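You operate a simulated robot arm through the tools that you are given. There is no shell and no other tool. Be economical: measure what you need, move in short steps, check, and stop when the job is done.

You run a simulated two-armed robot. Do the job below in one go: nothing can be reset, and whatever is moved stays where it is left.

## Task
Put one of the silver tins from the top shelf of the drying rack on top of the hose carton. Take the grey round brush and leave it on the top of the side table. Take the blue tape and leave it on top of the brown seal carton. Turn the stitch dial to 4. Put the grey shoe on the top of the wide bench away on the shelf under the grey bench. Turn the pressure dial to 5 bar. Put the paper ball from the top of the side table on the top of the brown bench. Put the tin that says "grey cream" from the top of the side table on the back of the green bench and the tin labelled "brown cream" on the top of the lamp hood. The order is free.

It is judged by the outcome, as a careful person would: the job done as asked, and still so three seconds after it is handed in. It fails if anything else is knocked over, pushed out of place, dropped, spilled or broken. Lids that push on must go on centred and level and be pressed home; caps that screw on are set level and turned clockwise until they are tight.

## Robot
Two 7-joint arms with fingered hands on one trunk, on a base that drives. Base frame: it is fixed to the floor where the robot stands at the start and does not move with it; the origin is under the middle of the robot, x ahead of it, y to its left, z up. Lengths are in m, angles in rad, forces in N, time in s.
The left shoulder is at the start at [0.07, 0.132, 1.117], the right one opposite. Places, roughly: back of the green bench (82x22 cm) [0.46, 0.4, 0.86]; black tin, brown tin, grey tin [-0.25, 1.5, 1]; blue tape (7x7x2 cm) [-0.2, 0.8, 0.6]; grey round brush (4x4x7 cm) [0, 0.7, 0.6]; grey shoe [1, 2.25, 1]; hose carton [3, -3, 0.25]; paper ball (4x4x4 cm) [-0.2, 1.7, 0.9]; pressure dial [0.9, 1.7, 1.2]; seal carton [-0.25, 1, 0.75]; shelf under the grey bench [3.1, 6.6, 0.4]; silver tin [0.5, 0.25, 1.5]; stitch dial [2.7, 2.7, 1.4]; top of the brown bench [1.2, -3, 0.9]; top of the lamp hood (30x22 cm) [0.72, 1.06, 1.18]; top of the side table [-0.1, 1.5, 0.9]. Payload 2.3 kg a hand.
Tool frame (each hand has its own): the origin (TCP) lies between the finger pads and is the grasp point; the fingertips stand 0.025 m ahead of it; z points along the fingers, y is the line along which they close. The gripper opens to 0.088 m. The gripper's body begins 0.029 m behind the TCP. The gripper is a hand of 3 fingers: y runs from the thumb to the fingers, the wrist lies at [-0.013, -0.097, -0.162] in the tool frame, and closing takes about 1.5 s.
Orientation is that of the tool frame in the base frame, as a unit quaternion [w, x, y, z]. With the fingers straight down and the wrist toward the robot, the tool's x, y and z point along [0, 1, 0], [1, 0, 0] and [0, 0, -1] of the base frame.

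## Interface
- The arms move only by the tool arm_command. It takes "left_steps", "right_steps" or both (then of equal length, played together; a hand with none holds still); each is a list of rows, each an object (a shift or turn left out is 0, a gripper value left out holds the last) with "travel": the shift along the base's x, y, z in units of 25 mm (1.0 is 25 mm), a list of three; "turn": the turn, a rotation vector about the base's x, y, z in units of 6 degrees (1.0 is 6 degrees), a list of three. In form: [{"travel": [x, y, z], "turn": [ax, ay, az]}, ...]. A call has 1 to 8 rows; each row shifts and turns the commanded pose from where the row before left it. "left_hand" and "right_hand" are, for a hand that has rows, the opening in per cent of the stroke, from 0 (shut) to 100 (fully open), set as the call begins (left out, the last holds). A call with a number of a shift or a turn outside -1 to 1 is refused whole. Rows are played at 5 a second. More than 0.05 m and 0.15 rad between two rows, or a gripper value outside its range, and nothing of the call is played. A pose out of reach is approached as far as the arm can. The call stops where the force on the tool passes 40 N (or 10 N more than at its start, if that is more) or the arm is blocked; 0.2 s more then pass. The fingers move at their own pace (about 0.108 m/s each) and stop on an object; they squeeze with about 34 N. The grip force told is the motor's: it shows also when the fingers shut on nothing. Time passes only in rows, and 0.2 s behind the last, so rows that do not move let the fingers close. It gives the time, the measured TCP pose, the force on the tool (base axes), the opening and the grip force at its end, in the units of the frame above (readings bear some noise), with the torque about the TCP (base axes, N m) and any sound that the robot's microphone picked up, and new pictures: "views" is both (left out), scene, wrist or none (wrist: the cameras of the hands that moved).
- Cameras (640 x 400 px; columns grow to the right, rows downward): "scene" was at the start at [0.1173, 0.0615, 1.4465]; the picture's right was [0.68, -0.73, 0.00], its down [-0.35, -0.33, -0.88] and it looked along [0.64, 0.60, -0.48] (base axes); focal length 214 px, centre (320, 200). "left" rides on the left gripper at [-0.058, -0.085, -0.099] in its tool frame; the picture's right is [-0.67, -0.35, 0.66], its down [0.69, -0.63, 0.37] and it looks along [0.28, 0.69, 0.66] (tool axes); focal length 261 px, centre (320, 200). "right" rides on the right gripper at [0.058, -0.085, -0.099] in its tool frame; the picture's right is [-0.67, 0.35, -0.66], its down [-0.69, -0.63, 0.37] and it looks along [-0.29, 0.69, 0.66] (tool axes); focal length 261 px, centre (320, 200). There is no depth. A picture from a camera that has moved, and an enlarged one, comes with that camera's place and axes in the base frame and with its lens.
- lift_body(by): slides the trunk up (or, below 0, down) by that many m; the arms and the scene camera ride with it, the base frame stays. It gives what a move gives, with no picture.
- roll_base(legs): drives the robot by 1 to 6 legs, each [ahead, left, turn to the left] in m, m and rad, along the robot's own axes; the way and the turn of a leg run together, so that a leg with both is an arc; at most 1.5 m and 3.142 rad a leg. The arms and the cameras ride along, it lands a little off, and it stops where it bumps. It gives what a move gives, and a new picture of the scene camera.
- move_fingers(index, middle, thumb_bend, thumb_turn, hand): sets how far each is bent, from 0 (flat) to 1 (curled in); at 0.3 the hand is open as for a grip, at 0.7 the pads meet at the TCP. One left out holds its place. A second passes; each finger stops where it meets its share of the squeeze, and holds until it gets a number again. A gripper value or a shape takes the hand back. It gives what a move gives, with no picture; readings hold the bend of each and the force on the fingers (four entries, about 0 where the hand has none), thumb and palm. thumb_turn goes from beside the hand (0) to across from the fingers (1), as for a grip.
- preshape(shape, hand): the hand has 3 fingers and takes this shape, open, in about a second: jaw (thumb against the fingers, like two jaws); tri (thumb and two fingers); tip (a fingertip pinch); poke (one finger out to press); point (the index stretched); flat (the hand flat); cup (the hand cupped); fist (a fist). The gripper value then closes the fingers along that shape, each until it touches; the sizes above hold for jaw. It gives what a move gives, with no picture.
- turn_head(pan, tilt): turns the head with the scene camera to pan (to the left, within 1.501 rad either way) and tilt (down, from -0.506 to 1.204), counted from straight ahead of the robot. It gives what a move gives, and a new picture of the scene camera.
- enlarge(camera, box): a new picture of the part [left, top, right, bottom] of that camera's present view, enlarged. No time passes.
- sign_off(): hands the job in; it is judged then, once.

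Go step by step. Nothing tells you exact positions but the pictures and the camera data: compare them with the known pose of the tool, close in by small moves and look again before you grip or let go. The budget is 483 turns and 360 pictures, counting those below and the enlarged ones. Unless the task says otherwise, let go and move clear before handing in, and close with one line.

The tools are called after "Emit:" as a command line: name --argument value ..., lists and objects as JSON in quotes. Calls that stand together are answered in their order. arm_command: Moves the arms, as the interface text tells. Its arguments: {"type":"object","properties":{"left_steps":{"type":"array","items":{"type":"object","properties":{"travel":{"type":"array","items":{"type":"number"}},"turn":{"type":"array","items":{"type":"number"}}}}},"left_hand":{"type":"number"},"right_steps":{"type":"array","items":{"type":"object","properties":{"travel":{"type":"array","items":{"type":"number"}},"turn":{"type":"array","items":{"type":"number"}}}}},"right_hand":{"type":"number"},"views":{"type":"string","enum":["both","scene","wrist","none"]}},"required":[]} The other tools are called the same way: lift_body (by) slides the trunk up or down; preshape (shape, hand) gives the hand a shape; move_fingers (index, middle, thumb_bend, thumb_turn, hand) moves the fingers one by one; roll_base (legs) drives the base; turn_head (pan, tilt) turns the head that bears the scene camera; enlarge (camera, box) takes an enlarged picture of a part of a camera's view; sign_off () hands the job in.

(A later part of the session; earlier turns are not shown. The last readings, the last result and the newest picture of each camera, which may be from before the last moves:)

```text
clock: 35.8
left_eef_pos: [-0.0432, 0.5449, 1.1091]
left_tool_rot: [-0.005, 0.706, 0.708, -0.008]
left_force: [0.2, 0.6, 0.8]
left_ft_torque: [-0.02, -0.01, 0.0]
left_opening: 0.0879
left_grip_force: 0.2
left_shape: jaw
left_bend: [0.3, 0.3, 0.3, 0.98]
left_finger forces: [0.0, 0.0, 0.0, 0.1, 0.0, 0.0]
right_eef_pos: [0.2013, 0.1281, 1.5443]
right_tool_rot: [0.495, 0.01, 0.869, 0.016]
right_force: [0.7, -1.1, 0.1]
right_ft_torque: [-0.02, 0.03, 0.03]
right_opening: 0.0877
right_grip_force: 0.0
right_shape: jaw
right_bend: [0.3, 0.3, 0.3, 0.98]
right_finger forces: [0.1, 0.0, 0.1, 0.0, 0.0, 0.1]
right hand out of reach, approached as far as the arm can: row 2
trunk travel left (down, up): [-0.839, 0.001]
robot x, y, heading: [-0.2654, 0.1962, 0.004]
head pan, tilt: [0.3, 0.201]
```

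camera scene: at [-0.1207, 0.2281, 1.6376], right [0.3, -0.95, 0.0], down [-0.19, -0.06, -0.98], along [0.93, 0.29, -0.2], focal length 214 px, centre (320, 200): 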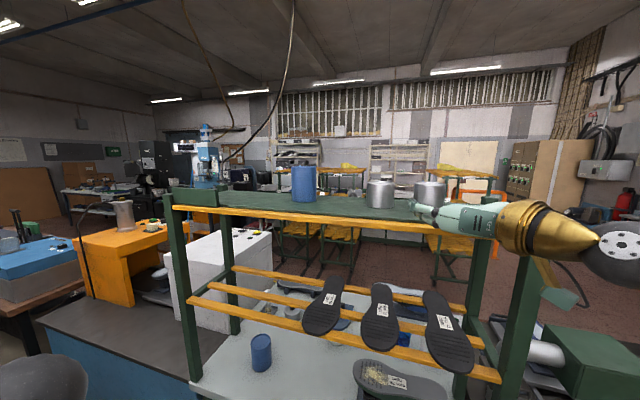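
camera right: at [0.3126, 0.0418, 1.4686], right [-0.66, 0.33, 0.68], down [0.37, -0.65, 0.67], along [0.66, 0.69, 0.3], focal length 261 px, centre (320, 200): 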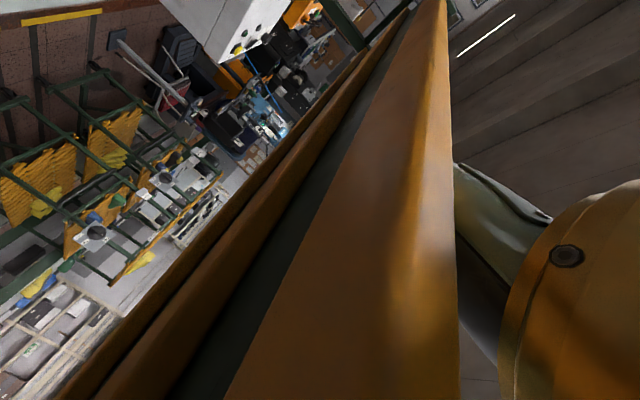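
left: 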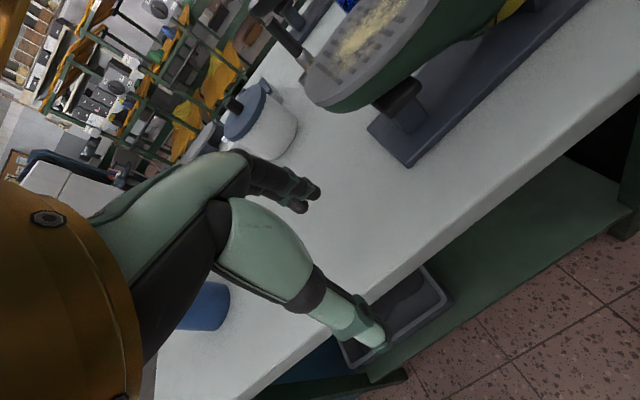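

Emit:
roll_base --legs '[[0.19, 0, -0.004]]'

Emit:
enlarge --camera "right" --box '[0, 0, 640, 400]'

```text
clock: 37.3
left_eef_pos: [0.139, 0.5442, 1.1105]
left_tool_rot: [-0.004, 0.709, 0.706, -0.006]
left_force: [0.2, 0.5, 0.4]
left_ft_torque: [-0.02, 0.0, 0.0]
left_opening: 0.0878
left_grip_force: 0.1
left_shape: jaw
left_bend: [0.3, 0.3, 0.3, 0.98]
left_finger forces: [0.0, 0.0, 0.0, 0.1, 0.0, 0.0]
right_eef_pos: [0.3799, 0.1266, 1.5473]
right_tool_rot: [0.497, 0.011, 0.868, 0.014]
right_force: [0.4, -1.1, 0.5]
right_ft_torque: [-0.03, -0.01, -0.02]
right_opening: 0.0875
right_grip_force: 0.1
right_shape: jaw
right_bend: [0.3, 0.3, 0.3, 0.98]
right_finger forces: [0.0, 0.0, 0.1, 0.0, 0.1, 0.0]
trunk travel left (down, up): [-0.839, 0.001]
robot x, y, heading: [-0.0845, 0.2034, -0.003]
head pan, tilt: [0.3, 0.201]
camera scene: at [0.052, 0.2274, 1.6387], right [0.29, -0.96, 0.0], down [-0.19, -0.06, -0.98], along [0.94, 0.29, -0.2], focal length 214 px, centre (320, 200)
```

scene: 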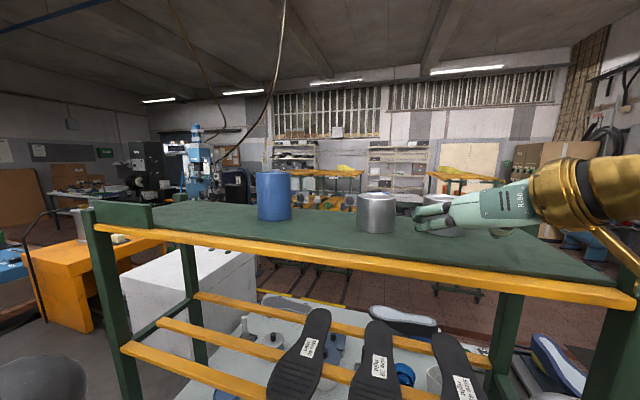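

```text
1.00 times, centred on (320, 200) of right (not enlarged: the box is as wide or as high as the picture)
camera zoom: at [0.2646, 0.0444, 1.5451], right [-0.22, 0.32, 0.92], down [0.66, -0.65, 0.38], along [0.72, 0.69, -0.06], focal length 261 px, centre (320, 200)
```

zoom: 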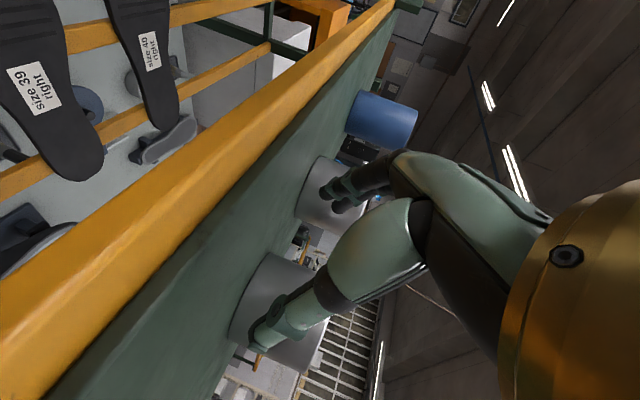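

Emit:
arm_command --right_steps '[{"travel": [0, -0.18, 0.1]}, {"travel": [0, 0, 0]}]' --views "none"

Emit:
roll_base --legs '[[0.055, 0, 0]]'

Emit:
enlarge --camera "scene" --box '[340, 140, 500, 240]'

```text
clock: 37.9
left_eef_pos: [0.141, 0.543, 1.1096]
left_tool_rot: [-0.005, 0.708, 0.706, -0.008]
left_force: [-0.3, 0.2, 0.0]
left_ft_torque: [0.03, 0.0, 0.01]
left_opening: 0.0876
left_grip_force: 0.0
left_shape: jaw
left_bend: [0.3, 0.3, 0.3, 0.98]
left_finger forces: [0.0, 0.1, 0.0, 0.0, 0.1, 0.1]
right_eef_pos: [0.3805, 0.1211, 1.5469]
right_tool_rot: [0.495, 0.012, 0.869, 0.013]
right_force: [-0.1, 0.5, -0.3]
right_ft_torque: [0.0, -0.02, -0.06]
right_opening: 0.0877
right_grip_force: 0.0
right_shape: jaw
right_bend: [0.3, 0.3, 0.3, 0.98]
right_finger forces: [0.1, 0.0, 0.1, 0.0, 0.0, 0.1]
trunk travel left (down, up): [-0.839, 0.001]
robot x, y, heading: [-0.0833, 0.1993, -0.002]
head pan, tilt: [0.3, 0.201]
```

```text
clock: 38.9
left_eef_pos: [0.1883, 0.5448, 1.1112]
left_tool_rot: [-0.001, 0.708, 0.706, -0.006]
left_force: [-1.0, 0.9, -0.7]
left_ft_torque: [0.01, -0.05, -0.01]
left_opening: 0.0876
left_grip_force: 0.2
left_shape: jaw
left_bend: [0.3, 0.3, 0.3, 0.98]
left_finger forces: [0.1, 0.1, 0.1, 0.1, 0.0, 0.0]
right_eef_pos: [0.4256, 0.1239, 1.5495]
right_tool_rot: [0.498, 0.01, 0.867, 0.013]
right_force: [-1.0, -0.6, 0.2]
right_ft_torque: [-0.02, 0.0, 0.0]
right_opening: 0.0879
right_grip_force: 0.0
right_shape: jaw
right_bend: [0.3, 0.3, 0.3, 0.98]
right_finger forces: [0.0, 0.1, 0.0, 0.0, 0.1, 0.0]
trunk travel left (down, up): [-0.839, 0.001]
robot x, y, heading: [-0.0294, 0.2038, -0.003]
head pan, tilt: [0.3, 0.201]
camera scene: at [0.0991, 0.2277, 1.6394], right [0.29, -0.96, 0.0], down [-0.18, -0.06, -0.98], along [0.94, 0.29, -0.19], focal length 214 px, centre (320, 200)
```

scene: 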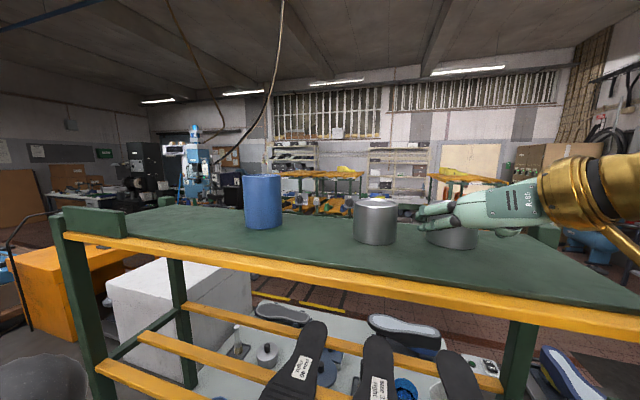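

```text
4.00 times, centred on (420, 190) of scene
camera zoom: at [0.0991, 0.2277, 1.6394], right [0.29, -0.96, 0.0], down [-0.18, -0.06, -0.98], along [0.94, 0.29, -0.19], focal length 858 px, centre (-80, 240)
```

zoom: 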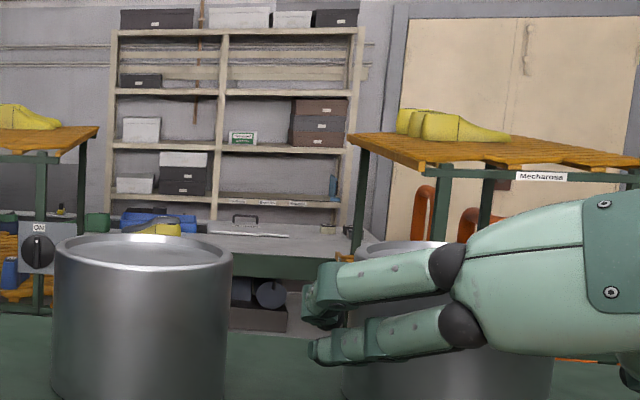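

Emit:
roll_base --legs '[[0.04, 0, 0]]'

Emit:
enlarge --camera "right" --box '[120, 100, 440, 300]'

```text
clock: 39.7
left_eef_pos: [0.2308, 0.5447, 1.1098]
left_tool_rot: [-0.003, 0.708, 0.706, -0.006]
left_force: [-0.8, 0.6, -0.8]
left_ft_torque: [-0.02, -0.03, -0.02]
left_opening: 0.0875
left_grip_force: 0.0
left_shape: jaw
left_bend: [0.3, 0.3, 0.3, 0.98]
left_finger forces: [0.1, 0.1, 0.0, 0.1, 0.0, 0.1]
right_eef_pos: [0.4696, 0.1221, 1.549]
right_tool_rot: [0.497, 0.011, 0.868, 0.015]
right_force: [-0.9, 0.3, 0.4]
right_ft_torque: [0.03, -0.04, 0.02]
right_opening: 0.0882
right_grip_force: 0.1
right_shape: jaw
right_bend: [0.3, 0.3, 0.3, 0.98]
right_finger forces: [0.1, 0.0, 0.0, 0.0, 0.1, 0.0]
trunk travel left (down, up): [-0.839, 0.001]
robot x, y, heading: [0.0158, 0.2011, -0.002]
head pan, tilt: [0.3, 0.201]
camera scene: at [0.1442, 0.2272, 1.639], right [0.29, -0.96, 0.0], down [-0.18, -0.06, -0.98], along [0.94, 0.29, -0.19], focal length 214 px, centre (320, 200)
```

scene: 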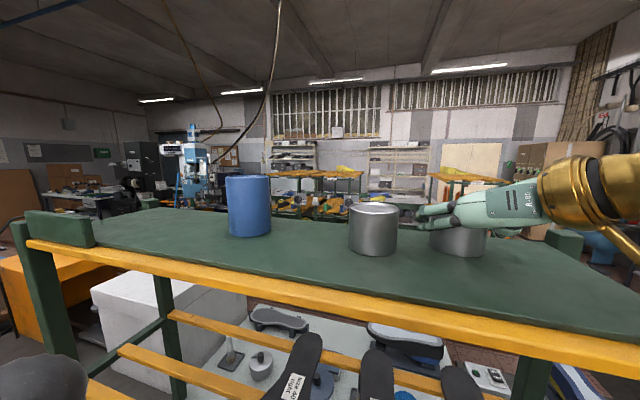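

```text
2.00 times, centred on (280, 200) of right
camera zoom: at [0.3551, 0.0399, 1.5473], right [-0.23, 0.32, 0.92], down [0.66, -0.65, 0.38], along [0.72, 0.69, -0.06], focal length 521 px, centre (400, 200)
```

zoom: 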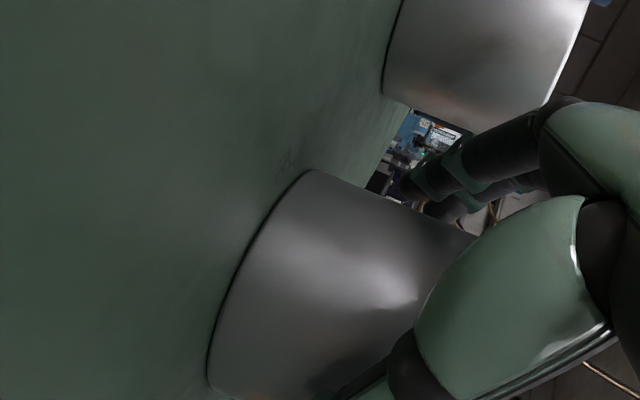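

The tin sits between thumb and fingers. I close the hand.

Emit:
arm_command --right_steps '[{"travel": [0, 0, 0]}, {"travel": [0, 0, 0]}, {"travel": [0, 0, 0]}, {"travel": [0, 0, 0]}, {"travel": [0, 0, 0]}, {"travel": [0, 0, 0]}, {"travel": [0, 0, 0]}, {"travel": [0, 0, 0]}]' --right_hand 0 --views "both"

```text
clock: 41.5
left_eef_pos: [0.2374, 0.545, 1.1084]
left_tool_rot: [-0.005, 0.708, 0.706, -0.009]
left_force: [-0.2, -0.2, 0.5]
left_ft_torque: [-0.02, 0.02, 0.0]
left_opening: 0.0876
left_grip_force: 0.0
left_shape: jaw
left_bend: [0.3, 0.3, 0.3, 0.98]
left_finger forces: [0.0, 0.1, 0.0, 0.1, 0.0, 0.0]
right_eef_pos: [0.4797, 0.121, 1.5464]
right_tool_rot: [0.495, 0.01, 0.869, 0.014]
right_force: [0.7, -0.1, 1.2]
right_ft_torque: [0.02, -0.03, 0.0]
right_opening: 0.0638
right_grip_force: 34.3
right_shape: jaw
right_bend: [0.27, 0.36, 0.56, 0.99]
right_finger forces: [20.0, 10.9, 0.0, 0.0, 30.7, 0.0]
trunk travel left (down, up): [-0.839, 0.001]
robot x, y, heading: [0.0139, 0.2036, -0.007]
head pan, tilt: [0.3, 0.201]
camera scene: at [0.1539, 0.2275, 1.6381], right [0.29, -0.96, 0.0], down [-0.19, -0.06, -0.98], along [0.94, 0.29, -0.2], focal length 214 px, centre (320, 200)
camera right: at [0.3642, 0.0402, 1.5451], right [-0.22, 0.32, 0.92], down [0.66, -0.65, 0.38], along [0.72, 0.69, -0.07], focal length 261 px, centre (320, 200)
```

scene: 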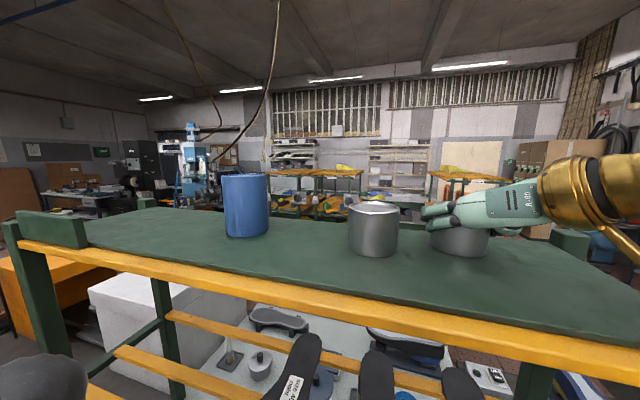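
right: 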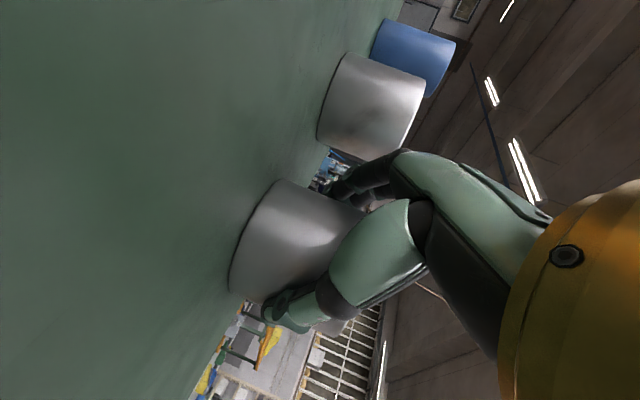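

Gripped (opening 0.064, 34 N). I lift a little.

Emit:
arm_command --right_steps '[{"travel": [-0.2, 0, 0.4]}, {"travel": [-0.2, 0, 0.4]}, {"travel": [-0.2, 0, 0.3]}, {"travel": [0, 0, 0]}]' --views "both"

```text
clock: 42.5
left_eef_pos: [0.2383, 0.544, 1.1081]
left_tool_rot: [-0.007, 0.708, 0.706, -0.009]
left_force: [-0.1, -0.4, -0.2]
left_ft_torque: [0.0, -0.03, -0.04]
left_opening: 0.0877
left_grip_force: 0.1
left_shape: jaw
left_bend: [0.3, 0.3, 0.3, 0.98]
left_finger forces: [0.0, 0.0, 0.1, 0.0, 0.0, 0.0]
right_eef_pos: [0.4569, 0.1239, 1.5628]
right_tool_rot: [0.495, 0.012, 0.869, 0.014]
right_force: [0.6, 0.1, -4.5]
right_ft_torque: [-0.01, 0.11, -0.01]
right_opening: 0.0636
right_grip_force: 33.7
right_shape: jaw
right_bend: [0.28, 0.36, 0.56, 0.98]
right_finger forces: [20.2, 10.5, 0.0, 0.1, 30.8, 0.1]
right hand out of reach, approached as far as the arm can: row 1, 2
trunk travel left (down, up): [-0.839, 0.001]
robot x, y, heading: [0.0119, 0.1967, -0.006]
head pan, tilt: [0.3, 0.201]
camera scene: at [0.1553, 0.2271, 1.6379], right [0.29, -0.96, 0.0], down [-0.19, -0.06, -0.98], along [0.94, 0.29, -0.2], focal length 214 px, centre (320, 200)
camera right: at [0.3418, 0.0421, 1.5618], right [-0.22, 0.32, 0.92], down [0.66, -0.65, 0.38], along [0.72, 0.69, -0.07], focal length 261 px, centre (320, 200)
```

scene: 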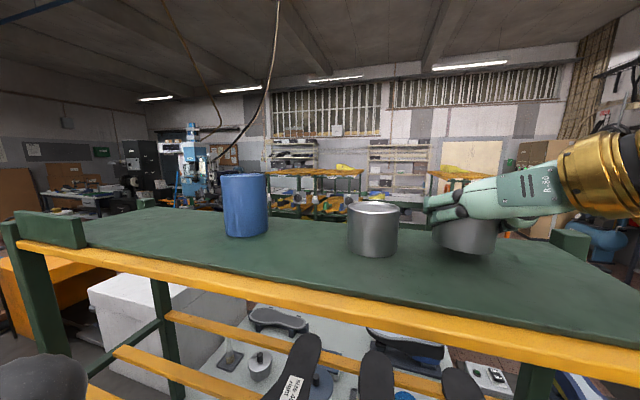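
right: 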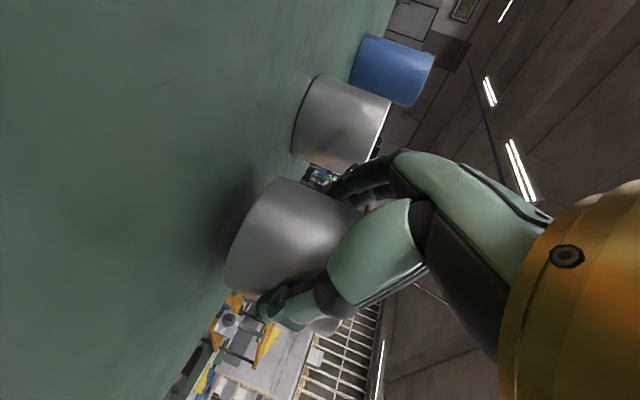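

The tin hangs clear of the shelf. I back straight off the rack.

Emit:
roll_base --legs '[[-0.45, 0, 0.006]]'

Emit:
turn_head --pan -0.9 --tilt 0.35

```text
clock: 45.3
left_eef_pos: [-0.2198, 0.5443, 1.1085]
left_tool_rot: [-0.006, 0.705, 0.71, -0.009]
left_force: [-0.4, -0.6, -0.4]
left_ft_torque: [0.02, 0.02, -0.02]
left_opening: 0.0874
left_grip_force: 0.1
left_shape: jaw
left_bend: [0.3, 0.3, 0.3, 0.98]
left_finger forces: [0.0, 0.0, 0.0, 0.1, 0.1, 0.0]
right_eef_pos: [0.0029, 0.1265, 1.5627]
right_tool_rot: [0.494, 0.008, 0.869, 0.017]
right_force: [0.7, -0.2, -5.3]
right_ft_torque: [0.02, 0.1, 0.0]
right_opening: 0.0637
right_grip_force: 34.3
right_shape: jaw
right_bend: [0.28, 0.36, 0.56, 0.98]
right_finger forces: [20.2, 10.6, 0.0, 0.0, 30.8, 0.0]
trunk travel left (down, up): [-0.839, 0.001]
robot x, y, heading: [-0.4436, 0.201, 0.01]
head pan, tilt: [0.3, 0.201]
camera scene: at [-0.3003, 0.2271, 1.6377], right [0.3, -0.95, 0.0], down [-0.19, -0.06, -0.98], along [0.93, 0.3, -0.2], focal length 214 px, centre (320, 200)
```

scene: 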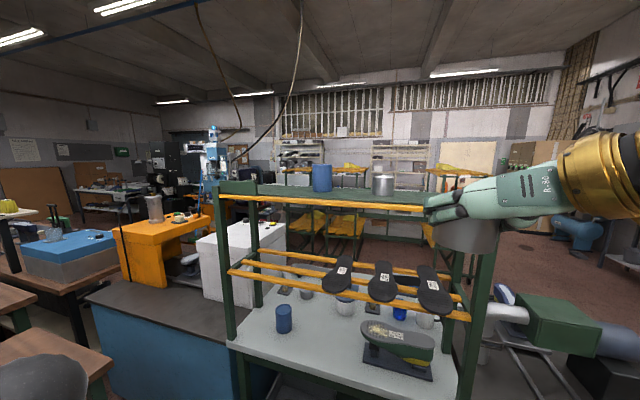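

```text
clock: 46.7
left_eef_pos: [-0.2224, 0.5433, 1.1085]
left_tool_rot: [-0.006, 0.705, 0.709, -0.008]
left_force: [-0.7, 0.1, 0.5]
left_ft_torque: [-0.02, 0.0, -0.01]
left_opening: 0.0877
left_grip_force: 0.1
left_shape: jaw
left_bend: [0.3, 0.3, 0.3, 0.98]
left_finger forces: [0.0, 0.1, 0.0, 0.1, 0.1, 0.0]
right_eef_pos: [-0.0007, 0.1273, 1.5635]
right_tool_rot: [0.495, 0.008, 0.869, 0.017]
right_force: [-0.7, -0.3, -5.8]
right_ft_torque: [0.0, 0.07, 0.0]
right_opening: 0.0637
right_grip_force: 33.8
right_shape: jaw
right_bend: [0.27, 0.37, 0.56, 0.98]
right_finger forces: [20.3, 10.4, 0.0, 0.1, 30.8, 0.1]
trunk travel left (down, up): [-0.839, 0.001]
robot x, y, heading: [-0.4435, 0.2002, 0.009]
head pan, tilt: [-0.901, 0.351]
camera scene: at [-0.3338, 0.1264, 1.624], right [-0.78, -0.63, 0.0], down [-0.22, 0.27, -0.94], along [0.59, -0.73, -0.34], focal length 214 px, centre (320, 200)
```

scene: 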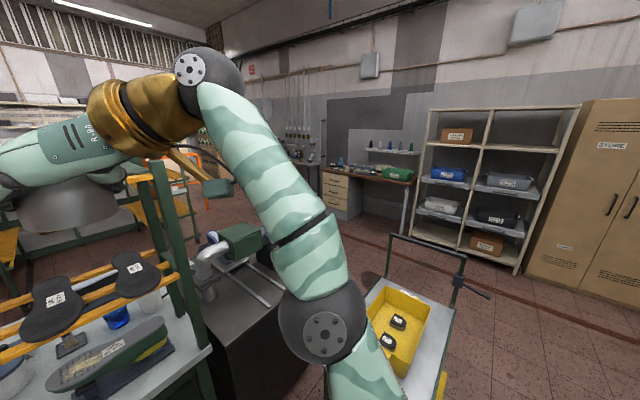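

Next I lower the trunk and fold the arm in, then look for a route past the cart to the south.

Emit:
lift_body --by -0.35

Emit:
arm_command --right_steps '[{"travel": [-0.5, -0.6, -1]}, {"travel": [-0.5, -0.6, -1]}, {"travel": [-0.5, -0.6, -1]}, {"travel": [0, -0.6, -1]}, {"travel": [0, -0.6, -1]}, {"travel": [0, 0, 0]}]' --views "none"

Emit:
turn_head --pan -1.5 --tilt 0.5

```text
clock: 50.1
left_eef_pos: [-0.223, 0.5442, 0.7591]
left_tool_rot: [-0.007, 0.706, 0.709, -0.008]
left_force: [-0.5, -0.1, 1.0]
left_ft_torque: [-0.02, 0.0, 0.01]
left_opening: 0.0875
left_grip_force: 0.0
left_shape: jaw
left_bend: [0.3, 0.3, 0.3, 0.98]
left_finger forces: [0.0, 0.0, 0.1, 0.0, 0.0, 0.0]
right_eef_pos: [-0.0018, 0.1266, 1.2136]
right_tool_rot: [0.494, 0.008, 0.869, 0.017]
right_force: [0.6, 0.3, -5.1]
right_ft_torque: [0.01, 0.09, 0.01]
right_opening: 0.0635
right_grip_force: 34.1
right_shape: jaw
right_bend: [0.27, 0.37, 0.56, 0.98]
right_finger forces: [20.3, 10.6, 0.0, 0.0, 30.9, 0.0]
trunk travel left (down, up): [-0.489, 0.351]
robot x, y, heading: [-0.4416, 0.1996, 0.008]
head pan, tilt: [-0.901, 0.351]
```

```text
clock: 51.5
left_eef_pos: [-0.2227, 0.5445, 0.7588]
left_tool_rot: [-0.006, 0.704, 0.71, -0.007]
left_force: [0.6, -0.3, -0.1]
left_ft_torque: [0.03, 0.0, 0.03]
left_opening: 0.0879
left_grip_force: 0.0
left_shape: jaw
left_bend: [0.3, 0.3, 0.3, 0.98]
left_finger forces: [0.1, 0.0, 0.0, 0.1, 0.0, 0.0]
right_eef_pos: [-0.0407, 0.0503, 1.087]
right_tool_rot: [0.495, 0.007, 0.869, 0.017]
right_force: [-0.3, 0.3, -5.7]
right_ft_torque: [0.01, 0.11, -0.04]
right_opening: 0.0634
right_grip_force: 33.2
right_shape: jaw
right_bend: [0.27, 0.37, 0.56, 0.97]
right_finger forces: [20.7, 10.3, 0.0, 0.0, 31.3, 0.0]
trunk travel left (down, up): [-0.489, 0.351]
robot x, y, heading: [-0.4482, 0.1989, 0.008]
head pan, tilt: [-0.901, 0.351]
```

```text
clock: 52.5
left_eef_pos: [-0.2229, 0.5449, 0.7585]
left_tool_rot: [-0.005, 0.705, 0.709, -0.008]
left_force: [0.2, -0.3, 0.4]
left_ft_torque: [0.0, -0.03, 0.0]
left_opening: 0.0878
left_grip_force: 0.1
left_shape: jaw
left_bend: [0.3, 0.3, 0.3, 0.98]
left_finger forces: [0.1, 0.1, 0.1, 0.1, 0.0, 0.1]
right_eef_pos: [-0.0396, 0.0494, 1.0876]
right_tool_rot: [0.495, 0.007, 0.869, 0.017]
right_force: [-0.8, -0.9, -5.4]
right_ft_torque: [0.01, 0.1, -0.02]
right_opening: 0.0635
right_grip_force: 34.2
right_shape: jaw
right_bend: [0.27, 0.37, 0.56, 0.97]
right_finger forces: [20.7, 10.3, 0.0, 0.0, 31.2, 0.0]
trunk travel left (down, up): [-0.489, 0.351]
robot x, y, heading: [-0.4423, 0.1984, 0.006]
head pan, tilt: [-1.499, 0.499]
camera scene: at [-0.3859, 0.1079, 1.2604], right [-1.0, -0.08, 0.0], down [-0.04, 0.48, -0.88], along [0.07, -0.88, -0.48], focal length 214 px, centre (320, 200)
```

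scene: 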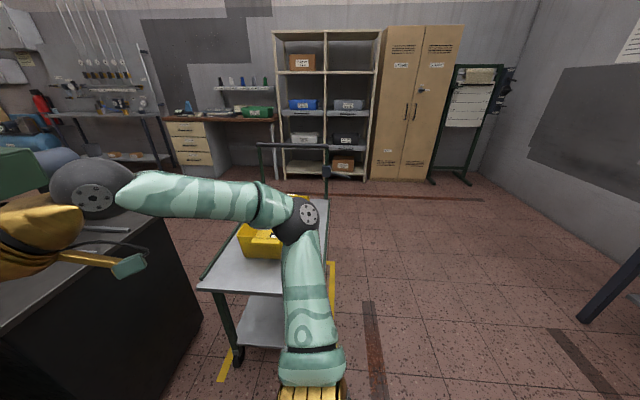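

The lane west of the cart is free. I drive back and then sideways south past it, then look east.

Emit:
roll_base --legs '[[-0.6, 0, 0], [0, -1.45, 0], [0, -0.65, -0.006]]'

Emit:
turn_head --pan -0.35 --tilt 0.3

```text
clock: 66.2
left_eef_pos: [-0.7422, -1.6047, 0.76]
left_tool_rot: [-0.005, 0.689, 0.725, -0.008]
left_force: [-0.4, 0.1, 0.5]
left_ft_torque: [-0.02, -0.02, -0.03]
left_opening: 0.0877
left_grip_force: 0.0
left_shape: jaw
left_bend: [0.3, 0.3, 0.3, 0.98]
left_finger forces: [0.1, 0.0, 0.0, 0.0, 0.0, 0.0]
right_eef_pos: [-0.5363, -2.0901, 1.0867]
right_tool_rot: [0.495, -0.011, 0.869, 0.028]
right_force: [-0.3, -0.3, -5.2]
right_ft_torque: [-0.01, 0.07, 0.02]
right_opening: 0.0633
right_grip_force: 34.1
right_shape: jaw
right_bend: [0.27, 0.37, 0.56, 0.97]
right_finger forces: [20.7, 10.4, 0.1, 0.0, 31.3, 0.1]
trunk travel left (down, up): [-0.489, 0.351]
robot x, y, heading: [-0.9483, -1.9623, 0.055]
head pan, tilt: [-1.499, 0.499]
camera scene: at [-0.8844, -2.0478, 1.2604], right [-0.99, -0.12, 0.0], down [-0.06, 0.48, -0.88], along [0.11, -0.87, -0.48], focal length 214 px, centre (320, 200)
```

scene: 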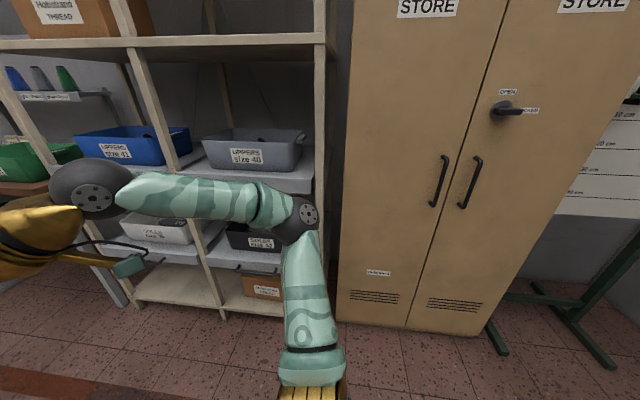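

```text
clock: 67.5
left_eef_pos: [-0.7415, -1.6045, 0.758]
left_tool_rot: [-0.005, 0.689, 0.725, -0.009]
left_force: [0.0, 0.0, 0.0]
left_ft_torque: [-0.01, -0.02, -0.01]
left_opening: 0.0875
left_grip_force: 0.0
left_shape: jaw
left_bend: [0.3, 0.3, 0.3, 0.98]
left_finger forces: [0.1, 0.0, 0.1, 0.0, 0.0, 0.0]
right_eef_pos: [-0.5364, -2.0908, 1.0871]
right_tool_rot: [0.494, -0.012, 0.869, 0.028]
right_force: [0.1, 0.0, -5.2]
right_ft_torque: [0.01, 0.1, 0.02]
right_opening: 0.0633
right_grip_force: 34.0
right_shape: jaw
right_bend: [0.27, 0.37, 0.56, 0.97]
right_finger forces: [20.7, 10.3, 0.0, 0.1, 31.3, 0.1]
trunk travel left (down, up): [-0.489, 0.351]
robot x, y, heading: [-0.9439, -1.958, 0.053]
head pan, tilt: [-0.351, 0.3]
camera scene: at [-0.8063, -1.9853, 1.2787], right [-0.3, -0.96, 0.0], down [-0.28, 0.09, -0.95], along [0.91, -0.28, -0.3], focal length 214 px, centre (320, 200)
```

scene: 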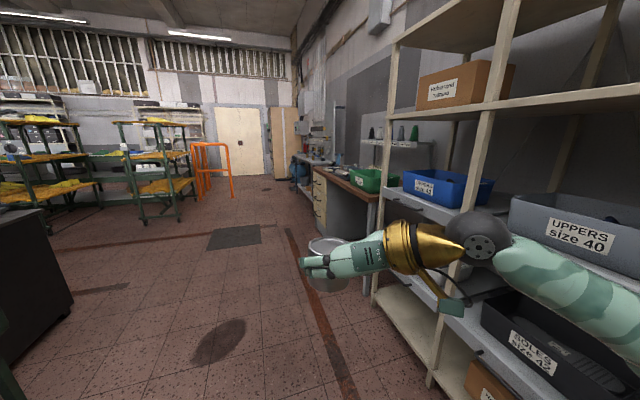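

Emit:
roll_base --legs '[[0, 0.12, -0.053], [1.5, 0, 0], [1.0, 0, 0]]'

Emit:
turn_head --pan -0.5 --tilt 0.5

```text
clock: 80.5
left_eef_pos: [1.766, -1.4873, 0.7585]
left_tool_rot: [-0.005, 0.709, 0.705, -0.008]
left_force: [-0.4, 0.5, 0.0]
left_ft_torque: [0.0, 0.03, -0.04]
left_opening: 0.0874
left_grip_force: 0.0
left_shape: jaw
left_bend: [0.3, 0.3, 0.3, 0.98]
left_finger forces: [0.0, 0.0, 0.0, 0.1, 0.1, 0.0]
right_eef_pos: [1.9432, -1.9825, 1.0879]
right_tool_rot: [0.495, 0.014, 0.869, 0.013]
right_force: [0.2, 0.0, -4.8]
right_ft_torque: [-0.02, 0.12, -0.01]
right_opening: 0.0636
right_grip_force: 33.9
right_shape: jaw
right_bend: [0.27, 0.37, 0.56, 0.97]
right_finger forces: [20.6, 10.4, 0.1, 0.0, 31.4, 0.1]
trunk travel left (down, up): [-0.489, 0.351]
robot x, y, heading: [1.5385, -1.8286, -0.005]
head pan, tilt: [-0.351, 0.3]
camera scene: at [1.68, -1.8625, 1.2787], right [-0.35, -0.94, 0.0], down [-0.28, 0.1, -0.95], along [0.89, -0.33, -0.3], focal length 214 px, centre (320, 200)
```

scene: 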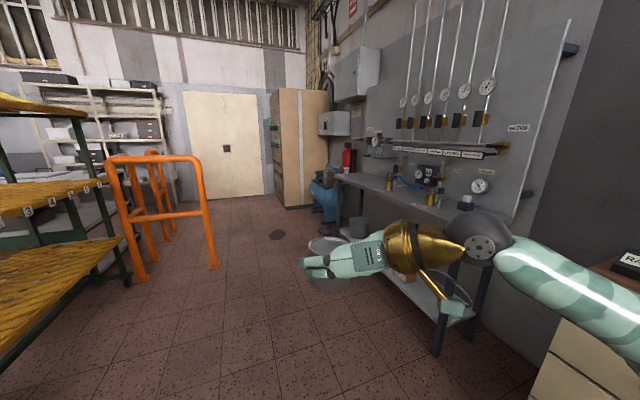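

```text
clock: 81.3
left_eef_pos: [1.7667, -1.4866, 0.759]
left_tool_rot: [-0.006, 0.71, 0.704, -0.008]
left_force: [-0.1, -0.6, 0.1]
left_ft_torque: [0.03, 0.04, -0.01]
left_opening: 0.0879
left_grip_force: 0.1
left_shape: jaw
left_bend: [0.3, 0.3, 0.3, 0.98]
left_finger forces: [0.1, 0.0, 0.0, 0.0, 0.0, 0.0]
right_eef_pos: [1.945, -1.9829, 1.0884]
right_tool_rot: [0.495, 0.013, 0.869, 0.013]
right_force: [-0.3, 0.2, -5.5]
right_ft_torque: [0.0, 0.08, 0.02]
right_opening: 0.0635
right_grip_force: 34.4
right_shape: jaw
right_bend: [0.27, 0.37, 0.56, 0.97]
right_finger forces: [20.7, 10.3, 0.0, 0.0, 31.2, 0.0]
trunk travel left (down, up): [-0.489, 0.351]
robot x, y, heading: [1.5379, -1.827, -0.01]
head pan, tilt: [-0.499, 0.499]
camera scene: at [1.6723, -1.8738, 1.2604], right [-0.48, -0.87, 0.0], down [-0.42, 0.23, -0.88], along [0.77, -0.43, -0.48], focal length 214 px, centre (320, 200)
```

scene: 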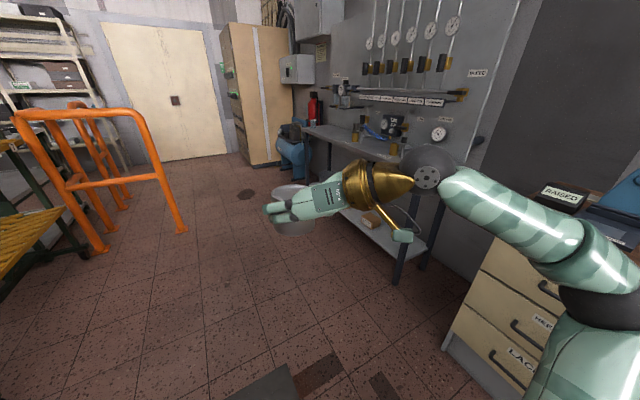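

The hose carton must be the brown box on the lower shelf of the test bench, around (2.8, −3.0). I drive over and face it.

Emit:
roll_base --legs '[[1.4, -0.1, 0.01], [0, 0, -1.571]]'

Emit:
turn_head --pan 0.0 --tilt 0.7

```text
clock: 92.0
left_eef_pos: [3.2898, -2.1196, 0.7588]
left_tool_rot: [-0.01, 1.0, 0.025, -0.001]
left_force: [-0.1, 0.6, 0.0]
left_ft_torque: [0.02, 0.01, 0.03]
left_opening: 0.0878
left_grip_force: 0.1
left_shape: jaw
left_bend: [0.3, 0.3, 0.3, 0.98]
left_finger forces: [0.0, 0.1, 0.0, 0.1, 0.0, 0.0]
right_eef_pos: [2.804, -2.3231, 1.0878]
right_tool_rot: [0.369, 0.606, 0.623, -0.329]
right_force: [-0.2, 0.0, -5.1]
right_ft_torque: [0.09, -0.01, 0.02]
right_opening: 0.0633
right_grip_force: 34.3
right_shape: jaw
right_bend: [0.27, 0.37, 0.56, 0.97]
right_finger forces: [20.5, 10.2, 0.0, 0.1, 30.8, 0.0]
trunk travel left (down, up): [-0.489, 0.351]
robot x, y, heading: [2.9338, -1.9129, -1.517]
head pan, tilt: [-0.499, 0.499]
camera scene: at [2.8989, -2.0462, 1.2603], right [-0.9, 0.43, 0.0], down [0.21, 0.43, -0.88], along [-0.38, -0.79, -0.48], focal length 214 px, centre (320, 200)
```

scene: 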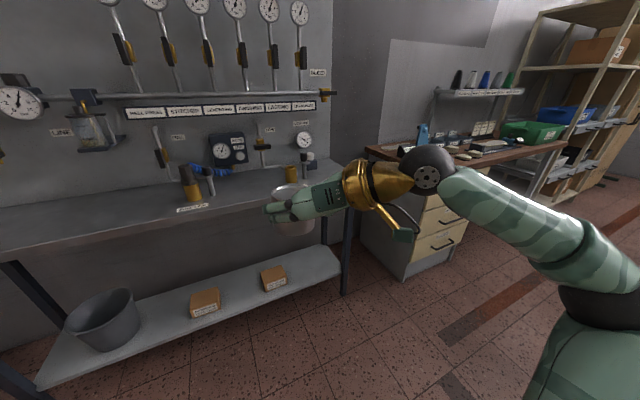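

```text
clock: 93.0
left_eef_pos: [3.2892, -2.1183, 0.7587]
left_tool_rot: [-0.009, 1.0, 0.025, -0.003]
left_force: [1.0, 0.5, 0.3]
left_ft_torque: [-0.02, 0.0, 0.02]
left_opening: 0.0876
left_grip_force: 0.1
left_shape: jaw
left_bend: [0.3, 0.3, 0.3, 0.98]
left_finger forces: [0.1, 0.0, 0.1, 0.1, 0.1, 0.0]
right_eef_pos: [2.8034, -2.3226, 1.0876]
right_tool_rot: [0.368, 0.606, 0.623, -0.33]
right_force: [-0.1, -0.2, -5.2]
right_ft_torque: [0.09, -0.02, -0.01]
right_opening: 0.0633
right_grip_force: 33.7
right_shape: jaw
right_bend: [0.27, 0.37, 0.56, 0.97]
right_finger forces: [20.4, 10.2, 0.0, 0.0, 31.0, 0.0]
trunk travel left (down, up): [-0.489, 0.351]
robot x, y, heading: [2.935, -1.9137, -1.517]
head pan, tilt: [0.0, 0.7]
camera scene: at [2.9425, -2.049, 1.2426], right [-1.0, -0.05, 0.0], down [-0.03, 0.64, -0.76], along [0.04, -0.76, -0.64], focal length 214 px, centre (320, 200)
```

scene: 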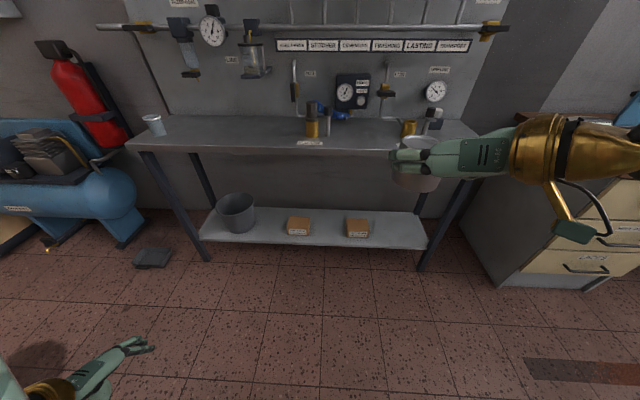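

Two small cartons on the lower shelf; I read the labels.

Emit:
enlarge --camera "scene" --box '[270, 200, 390, 275]'

```text
5.33 times, centred on (330, 238) of scene
camera zoom: at [2.9425, -2.049, 1.2426], right [-1.0, -0.05, 0.0], down [-0.03, 0.64, -0.76], along [0.04, -0.76, -0.64], focal length 1144 px, centre (267, 0)
```

zoom: 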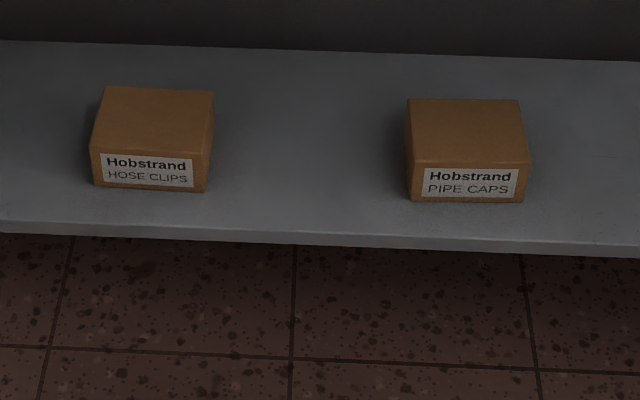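

The left one, "HOSE CLIPS", is the hose carton, top centre ≈ (3.127, −2.995). I line up in front of it and lower the trunk.

Emit:
roll_base --legs '[[0, 0, -0.054], [0.42, 0.345, 0]]'

Emit:
lift_body --by -0.45

Emit:
turn_head --pan 0.0 --tilt 0.5

```text
clock: 96.5
left_eef_pos: [3.6186, -2.5546, 0.7594]
left_tool_rot: [-0.01, 1.0, -0.002, -0.002]
left_force: [0.6, -0.4, -0.4]
left_ft_torque: [0.02, -0.02, 0.01]
left_opening: 0.0878
left_grip_force: 0.0
left_shape: jaw
left_bend: [0.3, 0.3, 0.3, 0.98]
left_finger forces: [0.0, 0.0, 0.1, 0.0, 0.0, 0.1]
right_eef_pos: [3.1232, -2.7347, 1.0882]
right_tool_rot: [0.359, 0.623, 0.606, -0.339]
right_force: [1.3, -0.6, -5.4]
right_ft_torque: [0.12, 0.01, 0.01]
right_opening: 0.0631
right_grip_force: 34.3
right_shape: jaw
right_bend: [0.27, 0.37, 0.56, 0.97]
right_finger forces: [20.5, 10.2, 0.0, 0.0, 31.0, 0.0]
trunk travel left (down, up): [-0.489, 0.351]
robot x, y, heading: [3.2743, -2.3312, -1.574]
head pan, tilt: [0.0, 0.7]
camera scene: at [3.2755, -2.4669, 1.2426], right [-1.0, 0.0, 0.0], down [0.0, 0.65, -0.76], along [0.0, -0.76, -0.65], focal length 214 px, centre (320, 200)
```

scene: 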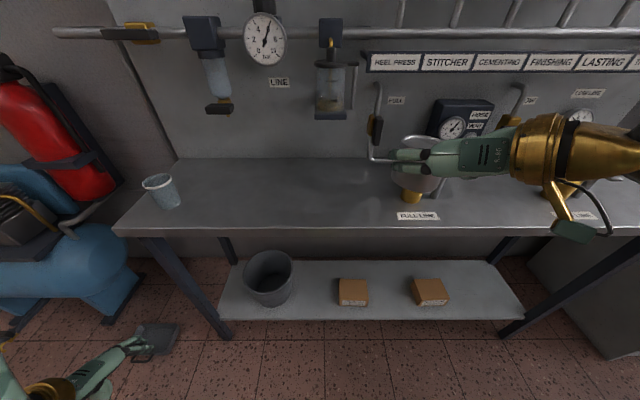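

```text
refused: -0.45 is not a number from -0.4 to 0.4
```

```text
clock: 97.2
left_eef_pos: [3.6187, -2.5559, 0.7603]
left_tool_rot: [-0.009, 1.0, -0.001, -0.002]
left_force: [1.5, 0.2, -0.5]
left_ft_torque: [-0.03, 0.01, -0.01]
left_opening: 0.0875
left_grip_force: 0.1
left_shape: jaw
left_bend: [0.3, 0.3, 0.3, 0.98]
left_finger forces: [0.0, 0.0, 0.0, 0.0, 0.1, 0.0]
right_eef_pos: [3.1214, -2.7339, 1.0883]
right_tool_rot: [0.359, 0.622, 0.606, -0.34]
right_force: [0.6, -0.5, -4.8]
right_ft_torque: [0.13, 0.03, 0.01]
right_opening: 0.0632
right_grip_force: 34.1
right_shape: jaw
right_bend: [0.27, 0.37, 0.56, 0.97]
right_finger forces: [20.5, 10.2, 0.0, 0.0, 30.9, 0.0]
trunk travel left (down, up): [-0.489, 0.351]
robot x, y, heading: [3.2769, -2.3294, -1.583]
head pan, tilt: [0.0, 0.499]
camera scene: at [3.2756, -2.4731, 1.2603], right [-1.0, 0.0, 0.0], down [0.0, 0.48, -0.88], along [0.0, -0.88, -0.48], focal length 214 px, centre (320, 200)
```

scene: 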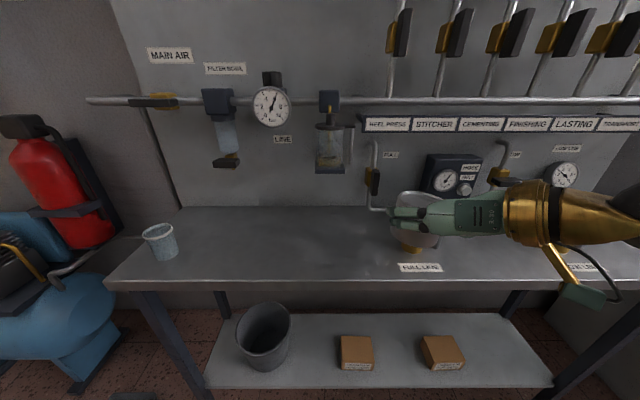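

The hand would pass near the table edge on the way down, so I back off before lowering.

Emit:
roll_base --legs '[[-0.2, 0, 0.01]]'

Emit:
lift_body --by -0.4

Emit:
turn_head --pan -0.1 --tilt 0.5

```text
clock: 98.8
left_eef_pos: [3.6201, -2.354, 0.7591]
left_tool_rot: [-0.01, 1.0, 0.004, -0.002]
left_force: [0.3, 0.7, 0.5]
left_ft_torque: [0.01, 0.0, 0.03]
left_opening: 0.0879
left_grip_force: 0.0
left_shape: jaw
left_bend: [0.3, 0.3, 0.3, 0.98]
left_finger forces: [0.0, 0.0, 0.0, 0.0, 0.0, 0.1]
right_eef_pos: [3.1244, -2.5376, 1.0877]
right_tool_rot: [0.362, 0.619, 0.609, -0.338]
right_force: [-0.7, 0.3, -5.7]
right_ft_torque: [0.1, 0.01, -0.02]
right_opening: 0.0634
right_grip_force: 34.3
right_shape: jaw
right_bend: [0.27, 0.37, 0.56, 0.97]
right_finger forces: [20.4, 10.2, 0.0, 0.0, 31.1, 0.0]
trunk travel left (down, up): [-0.489, 0.351]
robot x, y, heading: [3.2783, -2.1302, -1.564]
head pan, tilt: [0.0, 0.499]
camera scene: at [3.2766, -2.275, 1.2603], right [-1.0, -0.01, 0.0], down [0.0, 0.48, -0.88], along [0.01, -0.88, -0.48], focal length 214 px, centre (320, 200)
```

scene: 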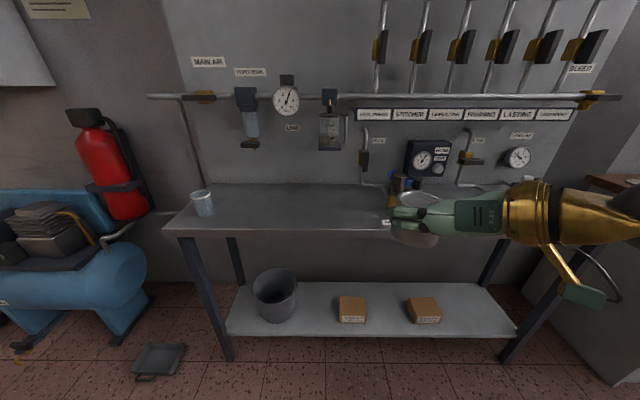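

```text
clock: 102.7
left_eef_pos: [3.6214, -2.353, 0.3592]
left_tool_rot: [-0.009, 1.0, 0.004, -0.001]
left_force: [0.4, 0.4, -0.6]
left_ft_torque: [0.0, 0.02, -0.02]
left_opening: 0.0876
left_grip_force: 0.1
left_shape: jaw
left_bend: [0.3, 0.3, 0.3, 0.98]
left_finger forces: [0.0, 0.0, 0.0, 0.0, 0.0, 0.0]
right_eef_pos: [3.1265, -2.5361, 0.6871]
right_tool_rot: [0.361, 0.62, 0.609, -0.338]
right_force: [0.1, 0.7, -5.1]
right_ft_torque: [0.1, 0.0, -0.03]
right_opening: 0.0632
right_grip_force: 33.9
right_shape: jaw
right_bend: [0.27, 0.37, 0.56, 0.97]
right_finger forces: [20.5, 10.3, 0.0, 0.0, 31.0, 0.0]
trunk travel left (down, up): [-0.089, 0.751]
robot x, y, heading: [3.2764, -2.1294, -1.565]
head pan, tilt: [0.0, 0.499]
```

```text
clock: 103.3
left_eef_pos: [3.6201, -2.3517, 0.3586]
left_tool_rot: [-0.01, 1.0, 0.004, -0.001]
left_force: [0.1, -0.5, 0.5]
left_ft_torque: [-0.01, 0.01, 0.0]
left_opening: 0.0878
left_grip_force: 0.0
left_shape: jaw
left_bend: [0.3, 0.3, 0.3, 0.98]
left_finger forces: [0.0, 0.0, 0.0, 0.1, 0.0, 0.0]
right_eef_pos: [3.1268, -2.5359, 0.6864]
right_tool_rot: [0.361, 0.62, 0.609, -0.338]
right_force: [0.3, -0.2, -4.5]
right_ft_torque: [0.11, 0.0, 0.0]
right_opening: 0.0633
right_grip_force: 34.0
right_shape: jaw
right_bend: [0.27, 0.37, 0.56, 0.97]
right_finger forces: [20.6, 10.1, 0.0, 0.0, 31.0, 0.0]
trunk travel left (down, up): [-0.089, 0.751]
robot x, y, heading: [3.2753, -2.1307, -1.562]
head pan, tilt: [-0.099, 0.499]
camera scene: at [3.2677, -2.2737, 0.8603], right [-1.0, 0.09, 0.0], down [0.04, 0.48, -0.88], along [-0.08, -0.87, -0.48], focal length 214 px, centre (320, 200)
```

scene: 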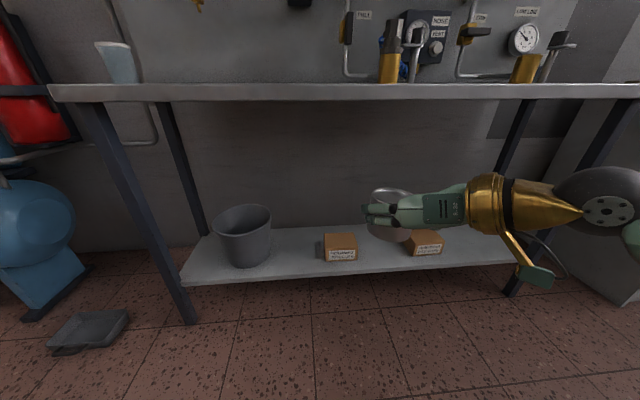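

Emit:
enlarge --camera "scene" --box '[300, 200, 460, 300]'

```text
4.00 times, centred on (380, 250) of scene
camera zoom: at [3.2677, -2.2737, 0.8603], right [-1.0, 0.09, 0.0], down [0.04, 0.48, -0.88], along [-0.08, -0.87, -0.48], focal length 858 px, centre (80, 0)
```

zoom: 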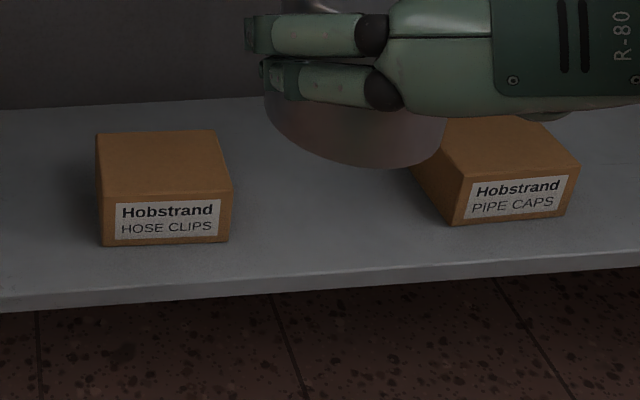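

Carton top centre ≈ (3.119, −2.97, ~0.28). I lower further while still outside the bench.

Emit:
lift_body --by -0.08

Emit:
arm_command --right_steps '[{"travel": [0, 0, -1]}, {"travel": [0, 0, -1]}, {"travel": [0, 0, -1]}, {"travel": [0, 0, -1]}, {"travel": [0, 0, -1]}, {"travel": [0, 0, -1]}, {"travel": [0, 0, -1]}, {"travel": [0, 0, 0]}]' --views "scene"

```text
clock: 104.5
left_eef_pos: [3.6195, -2.3519, 0.279]
left_tool_rot: [-0.009, 1.0, 0.003, -0.001]
left_force: [-0.1, 0.7, 0.6]
left_ft_torque: [0.05, 0.0, -0.02]
left_opening: 0.0876
left_grip_force: 0.0
left_shape: jaw
left_bend: [0.3, 0.3, 0.3, 0.98]
left_finger forces: [0.0, 0.1, 0.1, 0.0, 0.0, 0.0]
right_eef_pos: [3.127, -2.5352, 0.6069]
right_tool_rot: [0.362, 0.62, 0.609, -0.338]
right_force: [-0.2, -0.2, -5.2]
right_ft_torque: [0.08, 0.01, 0.02]
right_opening: 0.0632
right_grip_force: 34.4
right_shape: jaw
right_bend: [0.27, 0.37, 0.56, 0.97]
right_finger forces: [20.5, 10.2, 0.0, 0.0, 31.0, 0.0]
trunk travel left (down, up): [-0.009, 0.831]
robot x, y, heading: [3.2764, -2.1294, -1.566]
head pan, tilt: [-0.099, 0.499]
```

```text
clock: 106.3
left_eef_pos: [3.6197, -2.3532, 0.278]
left_tool_rot: [-0.01, 1.0, 0.003, -0.002]
left_force: [0.0, -0.2, -0.5]
left_ft_torque: [0.03, -0.02, -0.03]
left_opening: 0.0877
left_grip_force: 0.0
left_shape: jaw
left_bend: [0.3, 0.3, 0.3, 0.98]
left_finger forces: [0.0, 0.0, 0.0, 0.0, 0.0, 0.0]
right_eef_pos: [3.126, -2.5355, 0.4318]
right_tool_rot: [0.362, 0.619, 0.609, -0.338]
right_force: [1.1, 0.3, -4.8]
right_ft_torque: [0.1, -0.04, -0.02]
right_opening: 0.0633
right_grip_force: 34.1
right_shape: jaw
right_bend: [0.27, 0.37, 0.56, 0.97]
right_finger forces: [20.4, 10.2, 0.0, 0.0, 30.9, 0.1]
trunk travel left (down, up): [-0.009, 0.831]
robot x, y, heading: [3.275, -2.1293, -1.565]
head pan, tilt: [-0.099, 0.499]
camera scene: at [3.2677, -2.2736, 0.7803], right [-1.0, 0.09, 0.0], down [0.04, 0.48, -0.88], along [-0.08, -0.87, -0.48], focal length 214 px, centre (320, 200)
```

scene: 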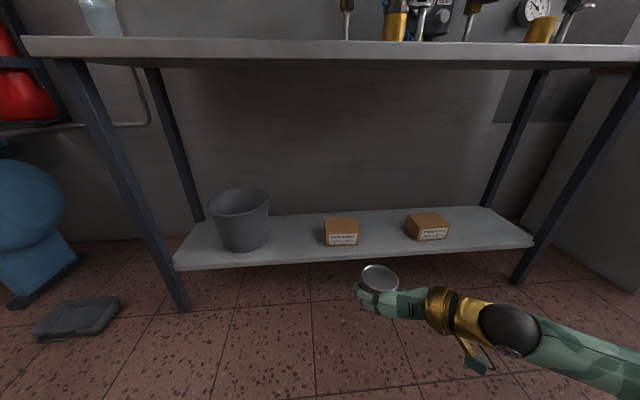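

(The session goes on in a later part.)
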